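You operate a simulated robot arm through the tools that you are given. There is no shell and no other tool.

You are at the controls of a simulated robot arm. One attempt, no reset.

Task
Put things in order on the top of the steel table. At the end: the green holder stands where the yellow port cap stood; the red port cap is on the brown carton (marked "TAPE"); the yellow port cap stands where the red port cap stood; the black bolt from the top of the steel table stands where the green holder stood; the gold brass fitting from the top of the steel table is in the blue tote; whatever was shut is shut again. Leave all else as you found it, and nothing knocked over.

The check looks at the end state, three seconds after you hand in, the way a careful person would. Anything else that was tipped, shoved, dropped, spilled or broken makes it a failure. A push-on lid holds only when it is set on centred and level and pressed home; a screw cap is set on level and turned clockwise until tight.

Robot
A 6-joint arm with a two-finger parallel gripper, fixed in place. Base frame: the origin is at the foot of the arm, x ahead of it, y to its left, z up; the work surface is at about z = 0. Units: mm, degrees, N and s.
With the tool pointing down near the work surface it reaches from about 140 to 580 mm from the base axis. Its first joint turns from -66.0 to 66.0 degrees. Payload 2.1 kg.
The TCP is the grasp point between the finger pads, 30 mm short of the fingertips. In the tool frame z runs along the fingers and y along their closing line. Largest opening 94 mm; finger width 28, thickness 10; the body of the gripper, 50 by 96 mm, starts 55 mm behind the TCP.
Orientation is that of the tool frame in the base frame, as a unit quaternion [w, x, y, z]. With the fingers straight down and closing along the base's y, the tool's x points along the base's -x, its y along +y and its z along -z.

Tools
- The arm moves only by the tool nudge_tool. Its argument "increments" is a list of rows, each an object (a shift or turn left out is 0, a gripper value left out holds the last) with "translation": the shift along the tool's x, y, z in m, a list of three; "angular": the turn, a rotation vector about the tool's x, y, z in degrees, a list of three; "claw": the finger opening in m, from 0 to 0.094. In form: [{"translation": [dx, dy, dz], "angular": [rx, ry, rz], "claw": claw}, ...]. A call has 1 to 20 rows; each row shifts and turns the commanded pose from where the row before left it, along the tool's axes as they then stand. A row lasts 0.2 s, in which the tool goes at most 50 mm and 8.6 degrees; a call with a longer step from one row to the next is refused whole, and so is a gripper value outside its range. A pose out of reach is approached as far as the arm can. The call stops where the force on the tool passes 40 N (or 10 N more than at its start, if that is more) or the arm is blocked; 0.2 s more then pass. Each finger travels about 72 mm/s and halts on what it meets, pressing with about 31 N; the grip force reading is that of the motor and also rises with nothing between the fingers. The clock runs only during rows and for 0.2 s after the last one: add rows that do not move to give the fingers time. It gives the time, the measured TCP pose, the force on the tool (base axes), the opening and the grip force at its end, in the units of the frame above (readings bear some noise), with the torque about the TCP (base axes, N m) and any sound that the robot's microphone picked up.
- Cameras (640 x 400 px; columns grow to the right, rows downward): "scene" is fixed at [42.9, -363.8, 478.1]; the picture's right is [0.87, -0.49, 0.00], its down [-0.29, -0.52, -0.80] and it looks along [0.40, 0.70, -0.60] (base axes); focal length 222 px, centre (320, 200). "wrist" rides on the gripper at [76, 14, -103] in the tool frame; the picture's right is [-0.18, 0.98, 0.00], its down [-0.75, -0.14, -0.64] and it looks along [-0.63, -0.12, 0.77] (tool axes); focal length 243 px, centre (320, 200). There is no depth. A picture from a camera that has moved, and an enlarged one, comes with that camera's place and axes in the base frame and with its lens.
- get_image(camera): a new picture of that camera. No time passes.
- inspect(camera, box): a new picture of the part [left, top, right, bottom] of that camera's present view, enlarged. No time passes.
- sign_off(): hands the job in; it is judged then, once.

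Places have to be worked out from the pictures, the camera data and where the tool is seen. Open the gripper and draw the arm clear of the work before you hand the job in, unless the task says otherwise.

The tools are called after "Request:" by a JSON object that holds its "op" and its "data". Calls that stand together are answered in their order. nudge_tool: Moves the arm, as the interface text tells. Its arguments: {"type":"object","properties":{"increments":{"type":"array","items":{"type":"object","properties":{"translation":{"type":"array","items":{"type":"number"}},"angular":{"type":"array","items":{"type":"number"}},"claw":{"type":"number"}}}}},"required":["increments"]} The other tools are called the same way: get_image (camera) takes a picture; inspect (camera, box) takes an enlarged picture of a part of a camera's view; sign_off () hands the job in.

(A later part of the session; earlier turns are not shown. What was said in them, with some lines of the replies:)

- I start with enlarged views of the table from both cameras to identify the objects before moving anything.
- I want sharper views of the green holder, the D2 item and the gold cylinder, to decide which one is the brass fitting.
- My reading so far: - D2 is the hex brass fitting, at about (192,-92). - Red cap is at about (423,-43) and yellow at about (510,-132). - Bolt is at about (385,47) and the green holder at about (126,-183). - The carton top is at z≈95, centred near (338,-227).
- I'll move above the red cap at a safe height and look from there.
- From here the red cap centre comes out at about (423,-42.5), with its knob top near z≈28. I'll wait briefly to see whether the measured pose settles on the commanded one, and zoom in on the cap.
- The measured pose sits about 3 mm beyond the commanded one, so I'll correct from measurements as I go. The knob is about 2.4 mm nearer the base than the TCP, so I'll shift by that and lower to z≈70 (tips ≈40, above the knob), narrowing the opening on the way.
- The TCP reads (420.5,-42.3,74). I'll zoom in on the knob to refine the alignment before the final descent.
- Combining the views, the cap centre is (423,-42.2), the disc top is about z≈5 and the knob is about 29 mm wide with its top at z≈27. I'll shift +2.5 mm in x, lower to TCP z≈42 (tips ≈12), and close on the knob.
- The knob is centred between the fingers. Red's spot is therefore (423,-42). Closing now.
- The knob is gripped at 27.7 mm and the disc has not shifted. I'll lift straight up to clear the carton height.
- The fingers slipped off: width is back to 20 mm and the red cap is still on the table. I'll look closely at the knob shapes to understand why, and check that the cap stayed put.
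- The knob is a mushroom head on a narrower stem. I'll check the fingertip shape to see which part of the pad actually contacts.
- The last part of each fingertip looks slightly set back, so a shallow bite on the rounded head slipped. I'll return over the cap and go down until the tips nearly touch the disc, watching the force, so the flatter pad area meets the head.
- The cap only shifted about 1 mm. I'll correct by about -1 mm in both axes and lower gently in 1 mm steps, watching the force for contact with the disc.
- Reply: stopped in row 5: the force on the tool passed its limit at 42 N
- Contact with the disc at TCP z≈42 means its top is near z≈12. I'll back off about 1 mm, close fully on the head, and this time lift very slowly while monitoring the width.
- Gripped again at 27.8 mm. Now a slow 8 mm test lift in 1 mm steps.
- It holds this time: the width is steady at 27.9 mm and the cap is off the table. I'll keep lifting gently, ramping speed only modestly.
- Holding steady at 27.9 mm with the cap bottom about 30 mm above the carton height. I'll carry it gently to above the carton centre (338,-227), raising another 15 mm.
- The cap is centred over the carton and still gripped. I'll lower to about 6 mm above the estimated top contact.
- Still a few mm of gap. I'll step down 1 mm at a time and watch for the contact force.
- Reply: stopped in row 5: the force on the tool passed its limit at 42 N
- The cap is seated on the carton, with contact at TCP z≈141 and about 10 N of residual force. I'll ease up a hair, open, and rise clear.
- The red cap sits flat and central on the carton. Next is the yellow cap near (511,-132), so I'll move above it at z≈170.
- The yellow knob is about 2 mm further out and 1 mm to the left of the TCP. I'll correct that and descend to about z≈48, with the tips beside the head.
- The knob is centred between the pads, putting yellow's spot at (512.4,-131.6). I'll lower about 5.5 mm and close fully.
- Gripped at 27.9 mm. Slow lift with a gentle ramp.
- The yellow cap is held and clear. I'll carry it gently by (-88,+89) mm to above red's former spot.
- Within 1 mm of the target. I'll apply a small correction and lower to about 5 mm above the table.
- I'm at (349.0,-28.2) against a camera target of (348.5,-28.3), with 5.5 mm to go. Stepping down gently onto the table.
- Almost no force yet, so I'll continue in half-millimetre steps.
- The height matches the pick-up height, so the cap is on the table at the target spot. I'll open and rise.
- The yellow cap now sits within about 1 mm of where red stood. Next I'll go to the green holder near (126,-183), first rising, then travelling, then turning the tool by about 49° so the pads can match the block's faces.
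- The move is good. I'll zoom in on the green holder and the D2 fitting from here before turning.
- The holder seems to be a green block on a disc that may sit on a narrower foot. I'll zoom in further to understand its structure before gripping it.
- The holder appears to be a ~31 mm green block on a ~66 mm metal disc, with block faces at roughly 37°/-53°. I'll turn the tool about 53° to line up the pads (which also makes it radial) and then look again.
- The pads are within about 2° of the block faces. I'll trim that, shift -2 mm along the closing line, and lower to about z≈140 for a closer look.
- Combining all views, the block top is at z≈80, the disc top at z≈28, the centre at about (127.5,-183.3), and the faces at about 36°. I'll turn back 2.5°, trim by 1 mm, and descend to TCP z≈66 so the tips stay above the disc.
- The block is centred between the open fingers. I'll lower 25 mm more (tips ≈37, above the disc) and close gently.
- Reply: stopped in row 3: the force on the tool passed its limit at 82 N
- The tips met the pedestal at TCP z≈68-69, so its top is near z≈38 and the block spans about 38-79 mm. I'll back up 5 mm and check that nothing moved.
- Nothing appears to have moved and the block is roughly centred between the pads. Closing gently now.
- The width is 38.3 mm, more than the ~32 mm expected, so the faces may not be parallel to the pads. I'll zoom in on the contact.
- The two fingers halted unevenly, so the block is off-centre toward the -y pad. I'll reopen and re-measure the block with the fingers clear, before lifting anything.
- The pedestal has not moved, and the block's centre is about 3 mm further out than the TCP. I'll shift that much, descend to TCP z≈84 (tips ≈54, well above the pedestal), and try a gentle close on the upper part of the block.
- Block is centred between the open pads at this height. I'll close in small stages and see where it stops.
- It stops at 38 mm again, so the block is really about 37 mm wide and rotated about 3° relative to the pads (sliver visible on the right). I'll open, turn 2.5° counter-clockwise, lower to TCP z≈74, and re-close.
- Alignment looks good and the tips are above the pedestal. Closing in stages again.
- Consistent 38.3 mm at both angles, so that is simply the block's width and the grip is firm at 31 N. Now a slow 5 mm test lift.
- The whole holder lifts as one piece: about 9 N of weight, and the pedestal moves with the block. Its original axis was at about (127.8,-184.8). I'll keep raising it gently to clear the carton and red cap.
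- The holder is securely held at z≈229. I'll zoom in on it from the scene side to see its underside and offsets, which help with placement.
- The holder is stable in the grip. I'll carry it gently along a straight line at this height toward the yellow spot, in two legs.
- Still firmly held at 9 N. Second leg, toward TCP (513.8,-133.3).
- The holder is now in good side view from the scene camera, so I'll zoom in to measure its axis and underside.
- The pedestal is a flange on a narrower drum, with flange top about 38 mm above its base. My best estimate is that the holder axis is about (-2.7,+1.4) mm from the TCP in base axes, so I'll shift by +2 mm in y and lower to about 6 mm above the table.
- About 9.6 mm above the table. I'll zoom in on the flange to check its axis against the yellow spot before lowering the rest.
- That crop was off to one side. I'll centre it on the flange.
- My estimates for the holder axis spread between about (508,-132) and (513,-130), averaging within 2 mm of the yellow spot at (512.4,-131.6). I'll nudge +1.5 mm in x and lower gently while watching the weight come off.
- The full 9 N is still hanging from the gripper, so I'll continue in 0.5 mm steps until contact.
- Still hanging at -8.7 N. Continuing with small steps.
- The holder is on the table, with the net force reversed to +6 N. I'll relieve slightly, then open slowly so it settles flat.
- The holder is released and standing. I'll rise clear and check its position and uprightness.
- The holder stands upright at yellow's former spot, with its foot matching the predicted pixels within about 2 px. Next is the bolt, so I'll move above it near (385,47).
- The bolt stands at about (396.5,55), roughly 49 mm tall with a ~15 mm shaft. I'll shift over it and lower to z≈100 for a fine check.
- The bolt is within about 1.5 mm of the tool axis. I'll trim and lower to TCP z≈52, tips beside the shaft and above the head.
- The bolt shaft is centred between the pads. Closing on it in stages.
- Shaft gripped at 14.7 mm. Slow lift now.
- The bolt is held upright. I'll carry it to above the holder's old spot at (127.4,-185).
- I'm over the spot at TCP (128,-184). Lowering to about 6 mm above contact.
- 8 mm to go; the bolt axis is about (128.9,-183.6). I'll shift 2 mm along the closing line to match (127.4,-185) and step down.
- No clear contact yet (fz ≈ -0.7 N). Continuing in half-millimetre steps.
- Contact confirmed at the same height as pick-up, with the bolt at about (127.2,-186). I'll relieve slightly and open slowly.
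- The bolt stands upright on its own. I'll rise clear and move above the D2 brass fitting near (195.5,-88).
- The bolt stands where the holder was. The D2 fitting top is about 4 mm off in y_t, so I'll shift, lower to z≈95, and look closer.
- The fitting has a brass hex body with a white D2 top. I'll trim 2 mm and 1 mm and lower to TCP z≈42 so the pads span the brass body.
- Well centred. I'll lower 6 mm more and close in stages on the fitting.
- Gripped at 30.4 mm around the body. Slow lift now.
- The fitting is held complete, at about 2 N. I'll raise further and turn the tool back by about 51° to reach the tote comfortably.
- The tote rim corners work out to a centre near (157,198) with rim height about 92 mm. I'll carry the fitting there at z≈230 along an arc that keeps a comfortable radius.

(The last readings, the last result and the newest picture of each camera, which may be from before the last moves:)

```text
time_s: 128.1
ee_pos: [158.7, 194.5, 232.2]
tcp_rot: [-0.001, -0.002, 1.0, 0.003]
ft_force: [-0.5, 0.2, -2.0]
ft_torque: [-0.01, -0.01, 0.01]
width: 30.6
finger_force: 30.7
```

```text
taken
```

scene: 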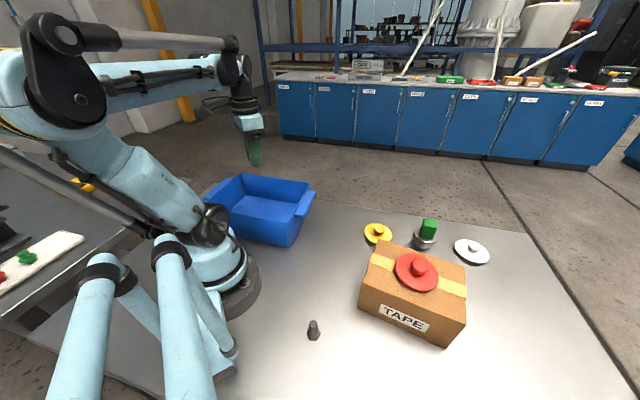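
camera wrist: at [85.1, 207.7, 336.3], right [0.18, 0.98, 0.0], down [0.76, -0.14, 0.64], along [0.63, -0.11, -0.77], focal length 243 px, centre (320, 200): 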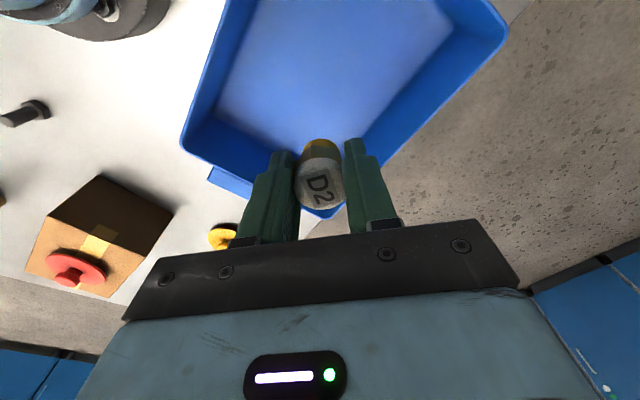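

The tote is empty, and the point below the TCP falls mid-floor. I'll lower the fitting down into it, stopping above the expected floor.

Request:
{"op": "nudge_tool", "data": {"increments": [{"translation": [0, 0, 0.005]}, {"translation": [0, 0, 0.01]}, {"translation": [0, 0, 0.015]}, {"translation": [0, 0, 0.018]}, {"translation": [0, 0, 0.018]}, {"translation": [0, 0, 0.018]}, {"translation": [0, 0, 0.018]}, {"translation": [0, 0, 0.018]}, {"translation": [0, 0, 0.015]}, {"translation": [0, 0, 0.012]}, {"translation": [0, 0, 0.01]}, {"translation": [0, 0, 0.006]}, {"translation": [0, 0, 0.003]}, {}, {}]}}

Request:
{"op": "get_image", "data": {"camera": "wrist"}}

Request:
{"op": "inspect", "data": {"camera": "scene", "box": [190, 100, 340, 260]}}

```text
time_s: 131.3
ee_pos: [159.7, 194.6, 65.6]
tcp_rot: [-0.001, -0.002, 1.0, 0.002]
ft_force: [-0.1, -0.6, -0.8]
ft_torque: [0.0, -0.01, -0.03]
width: 30.4
finger_force: 30.9
```

```text
taken
camera wrist: at [85.7, 208.5, 169.7], right [0.18, 0.98, 0.0], down [0.76, -0.14, 0.64], along [0.63, -0.11, -0.77], focal length 243 px, centre (320, 200)
```

wrist: 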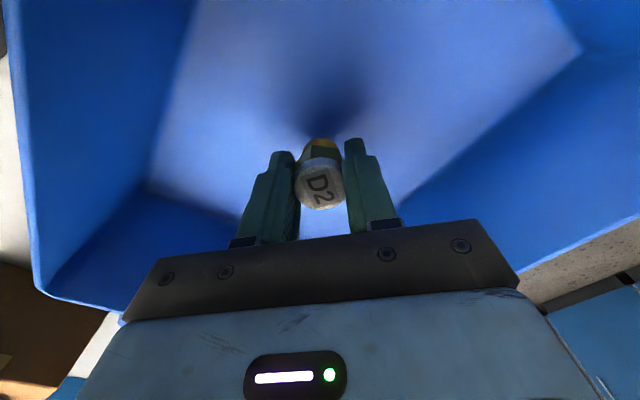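

```text
2.50 times, centred on (265, 180) of scene
camera zoom: at [42.9, -363.8, 478.1], right [0.87, -0.49, 0.0], down [-0.29, -0.52, -0.8], along [0.4, 0.7, -0.6], focal length 554 px, centre (458, 250)
```

zoom: 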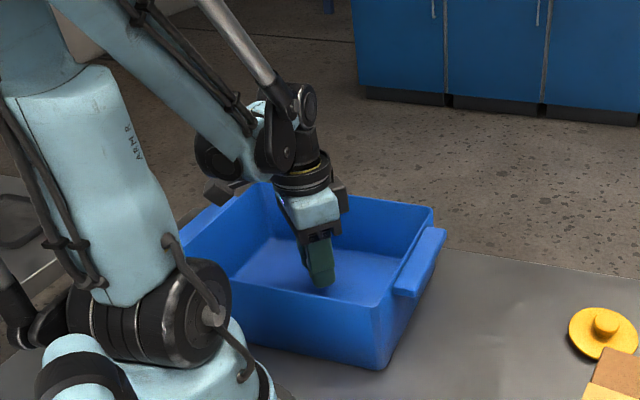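

Inside the tote with clear walls all around, and the fitting bottom about 25 mm up. Lowering more slowly.

Request:
{"op": "nudge_tool", "data": {"increments": [{"translation": [0, 0, 0.003]}, {"translation": [0, 0, 0.003]}, {"translation": [0, 0, 0.003]}, {"translation": [0, 0, 0.003]}, {"translation": [0, 0, 0.002]}, {"translation": [0, 0, 0.001]}, {}]}}

Request:
{"op": "nudge_tool", "data": {"increments": [{"translation": [0, 0, 0.001]}, {"translation": [0, 0, 0.001]}, {}]}}

```text
time_s: 132.9
ee_pos: [161.2, 194.7, 50.7]
tcp_rot: [-0.001, -0.002, 1.0, 0.003]
ft_force: [0.3, -0.5, -1.4]
ft_torque: [-0.01, 0.01, -0.05]
width: 30.1
finger_force: 30.9
```

```text
time_s: 133.7
ee_pos: [160.8, 195.2, 48.5]
tcp_rot: [-0.001, -0.002, 1.0, 0.002]
ft_force: [0.3, -0.4, -1.5]
ft_torque: [-0.02, 0.0, 0.0]
width: 30.3
finger_force: 31.2
```

Not on the floor yet (fz ≈ -1.5 N). Continuing in 1 mm, then 0.5 mm steps.

Request:
{"op": "nudge_tool", "data": {"increments": [{"translation": [0, 0, 0.001]}, {"translation": [0, 0, 0.001]}, {}]}}

Request:
{"op": "nudge_tool", "data": {"increments": [{"translation": [0, 0, 0.0007]}, {"translation": [0, 0, 0.0007]}, {}]}}

```text
time_s: 134.5
ee_pos: [159.8, 196.5, 47.2]
tcp_rot: [0.0, -0.002, 1.0, 0.002]
ft_force: [0.9, 0.0, -1.0]
ft_torque: [0.0, 0.03, 0.05]
width: 30.3
finger_force: 30.8
```

```text
time_s: 135.3
ee_pos: [160.2, 195.5, 45.6]
tcp_rot: [-0.001, -0.002, 1.0, 0.003]
ft_force: [-1.9, -0.8, 16.2]
ft_torque: [-0.1, 0.2, -0.03]
width: 30.3
finger_force: 30.8
```

Contact with the tote floor at +16 N. I'll relieve and open gently.

Request:
{"op": "nudge_tool", "data": {"increments": [{"translation": [0, 0, -0.0005]}, {}, {"claw": 0.033}, {"claw": 0.038}, {"claw": 0.046}, {"claw": 0.055}, {}, {}]}}

Request:
{"op": "get_image", "data": {"camera": "wrist"}}

```text
time_s: 137.1
ee_pos: [159.5, 195.8, 46.9]
tcp_rot: [-0.001, -0.002, 1.0, 0.004]
ft_force: [0.1, 0.6, -0.7]
ft_torque: [-0.02, -0.04, 0.0]
width: 55.2
finger_force: 0.0
```

```text
taken
camera wrist: at [85.6, 208.1, 150.3], right [0.18, 0.98, 0.0], down [0.76, -0.14, 0.64], along [0.63, -0.11, -0.77], focal length 243 px, centre (320, 200)
```

wrist: 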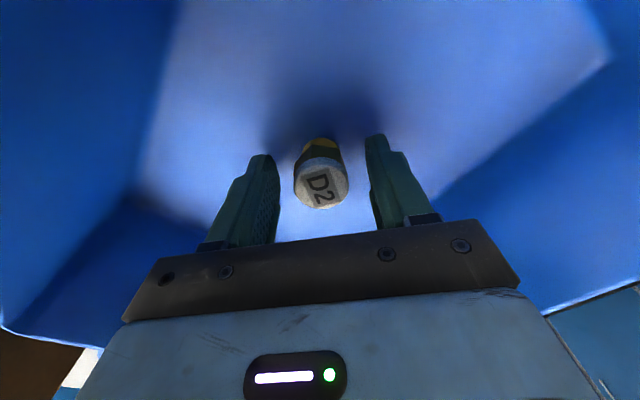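

The fitting stands upright on the tote floor, released. I'll rise straight up out of the tote.

Request:
{"op": "nudge_tool", "data": {"increments": [{"translation": [0, 0, -0.008]}, {"translation": [0, 0, -0.02]}, {"translation": [0, 0, -0.03]}, {"translation": [0, 0, -0.035]}, {"translation": [0, 0, -0.035]}, {"translation": [0, 0, -0.035]}, {"translation": [0, 0, -0.035]}, {}, {}]}}

Request:
{"op": "get_image", "data": {"camera": "wrist"}}

Request:
{"op": "get_image", "data": {"camera": "scene"}}

```text
time_s: 139.1
ee_pos: [159.8, 192.9, 243.9]
tcp_rot: [-0.001, -0.002, 1.0, 0.003]
ft_force: [-0.8, 0.1, 0.2]
ft_torque: [-0.01, 0.01, 0.01]
width: 54.8
finger_force: 0.1
```

```text
taken
camera wrist: at [85.3, 206.7, 348.1], right [0.18, 0.98, 0.0], down [0.76, -0.14, 0.64], along [0.63, -0.11, -0.77], focal length 243 px, centre (320, 200)
```

wrist: 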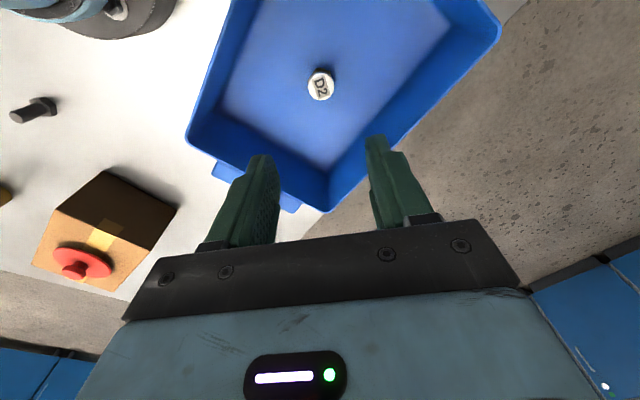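

```text
taken
```

scene: 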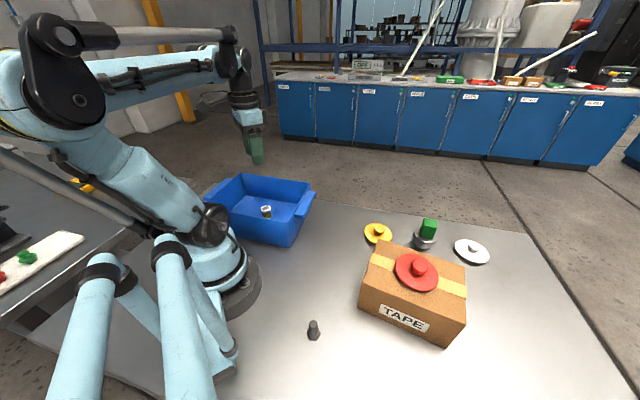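

All five items look placed. I'll compare with the same enlarged views I took at the start to verify positions and that nothing else moved.

Request:
{"op": "inspect", "data": {"camera": "scene", "box": [280, 190, 520, 350]}}

Request:
{"op": "inspect", "data": {"camera": "scene", "box": [190, 160, 370, 280]}}

Request:
{"op": "inspect", "data": {"camera": "scene", "box": [280, 250, 350, 360]}}

Request:
{"op": "inspect", "data": {"camera": "scene", "box": [330, 195, 500, 275]}}

```text
2.50 times, centred on (400, 270) of scene
camera zoom: at [42.9, -363.8, 478.1], right [0.87, -0.49, 0.0], down [-0.29, -0.52, -0.8], along [0.4, 0.7, -0.6], focal length 554 px, centre (120, 25)
```

zoom: 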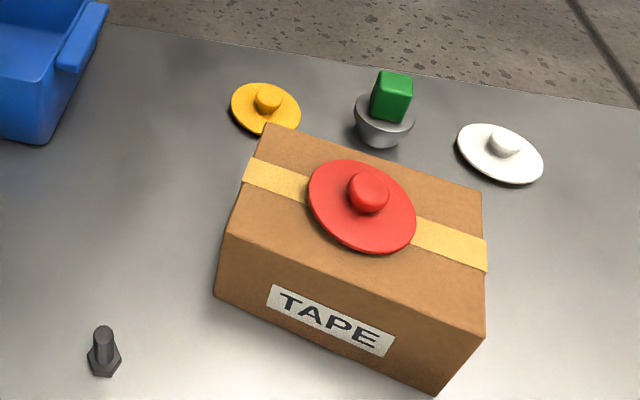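

```text
3.33 times, centred on (280, 220) of scene
camera zoom: at [42.9, -363.8, 478.1], right [0.87, -0.49, 0.0], down [-0.29, -0.52, -0.8], along [0.4, 0.7, -0.6], focal length 739 px, centre (453, 133)
```

zoom: 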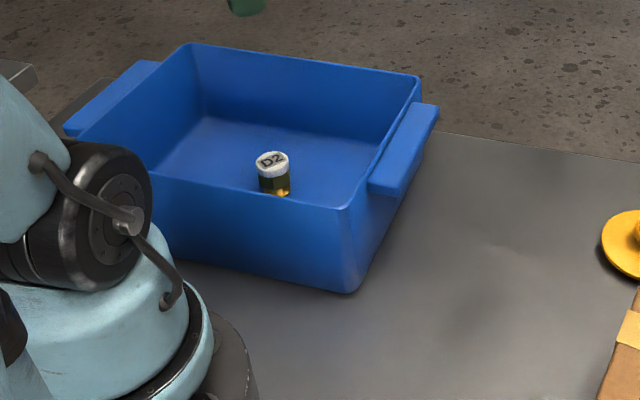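

```text
3.64 times, centred on (315, 305) of scene
camera zoom: at [42.9, -363.8, 478.1], right [0.87, -0.49, 0.0], down [-0.29, -0.52, -0.8], along [0.4, 0.7, -0.6], focal length 806 px, centre (338, -182)
```

zoom: 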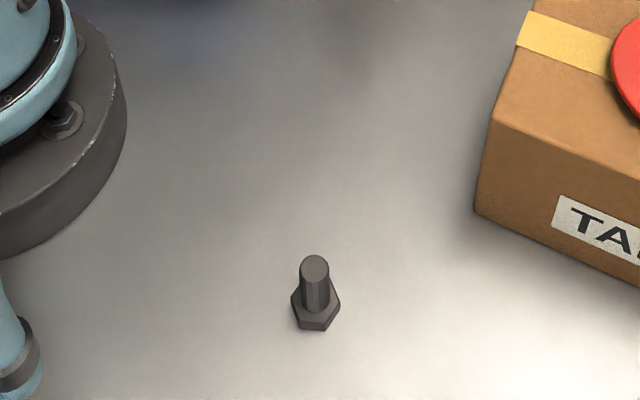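

```text
3.76 times, centred on (415, 235) of scene
camera zoom: at [42.9, -363.8, 478.1], right [0.87, -0.49, 0.0], down [-0.29, -0.52, -0.8], along [0.4, 0.7, -0.6], focal length 834 px, centre (-38, 68)
```

zoom: 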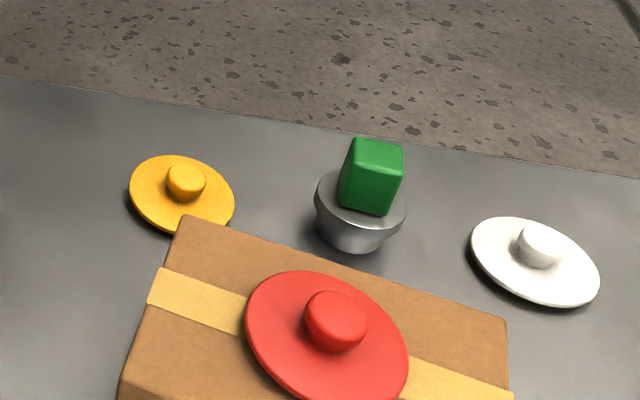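

Compared with the starting views:
- Yellow matches red's old outline.
- The holder's foot sits at yellow's spot.
- The bolt is within about 4 mm of the holder's old axis and upright.
- The fitting stands in the tote.
- The carton, tote and white cap are unchanged.

I'll open the gripper fully and retract the arm to its starting pose, high above the table.

Request:
{"op": "nudge_tool", "data": {"increments": [{"translation": [0, 0, -0.03]}, {"translation": [0, 0, -0.035]}, {"translation": [0, 0, -0.035]}, {"translation": [-0.0199, -0.03, 0], "claw": 0.094}, {"translation": [-0.0199, -0.035, 0]}, {"translation": [-0.0199, -0.035, 0]}, {"translation": [-0.0199, -0.035, 0]}, {"translation": [-0.0199, -0.035, 0]}, {"translation": [-0.0199, -0.035, 0]}, {"translation": [-0.0199, -0.035, 0]}, {}, {}]}}

Request:
{"op": "get_image", "data": {"camera": "scene"}}

Request:
{"op": "get_image", "data": {"camera": "wrist"}}

```text
time_s: 141.7
ee_pos: [300.4, -46.7, 340.3]
tcp_rot: [-0.001, -0.002, 1.0, 0.003]
ft_force: [-0.2, -0.1, -0.2]
ft_torque: [0.0, -0.02, 0.0]
width: 94.0
finger_force: 0.0
```

```text
taken
```

scene: 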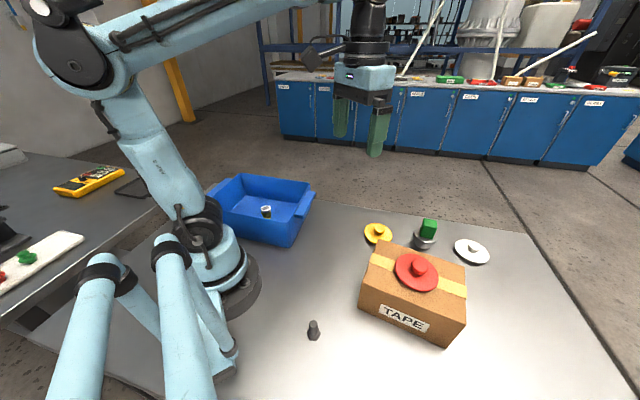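

```text
taken
camera wrist: at [226.7, -33.9, 444.9], right [0.18, 0.98, 0.0], down [0.76, -0.14, 0.64], along [0.63, -0.11, -0.77], focal length 243 px, centre (320, 200)
```

wrist: 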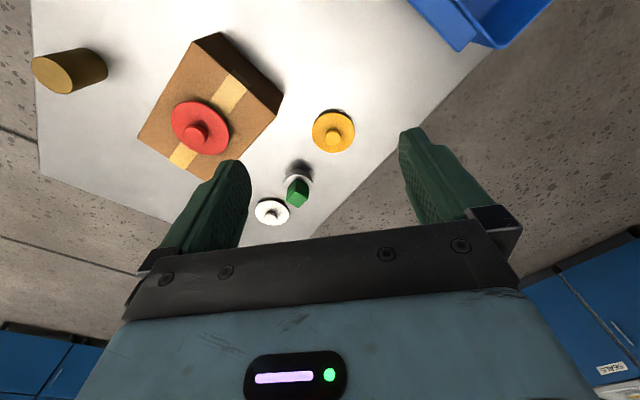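

The arm is back near its starting pose with the gripper open and everything is upright. The red cap is on the carton, yellow is at red's spot, the green holder is at yellow's spot, the bolt is at the holder's spot, and the brass fitting is in the tote. Nothing was opened and the other items are as found, so I'm handing in.

Request:
{"op": "sign_off", "data": {}}

```text
The job is handed in.
```

I finished the job and handed it in. In the last pictures everything was upright and in its assigned place:

- **Red port cap:** lies flat near the middle of the top of the "TAPE" carton.
- **Yellow port cap:** stands where the red cap was, within about 1 mm by my estimate.
- **Green holder:** stands where the yellow cap was, within about 2 mm.
- **Black bolt:** stands on its head about 4 mm from where the holder's centre was. I left it there rather than handle it again.
- **Brass fitting (the one with the "D2" top):** stands on the floor of the blue tote, with its white top still on.

- **Slip on the red cap:** on the first try the fingers slipped off its knob. The cap moved about 1 mm and stayed on the table.
- **Touch on the green holder:** on the way down the fingertips touched the holder's base with a brief 82 N spike. It had not moved in the pictures afterwards.

I did not open anything, so nothing needed closing again. The carton, tote, white cap and large gold cylinder look as they did at the start. The gripper is open and the arm is back near its starting position, well above the table.
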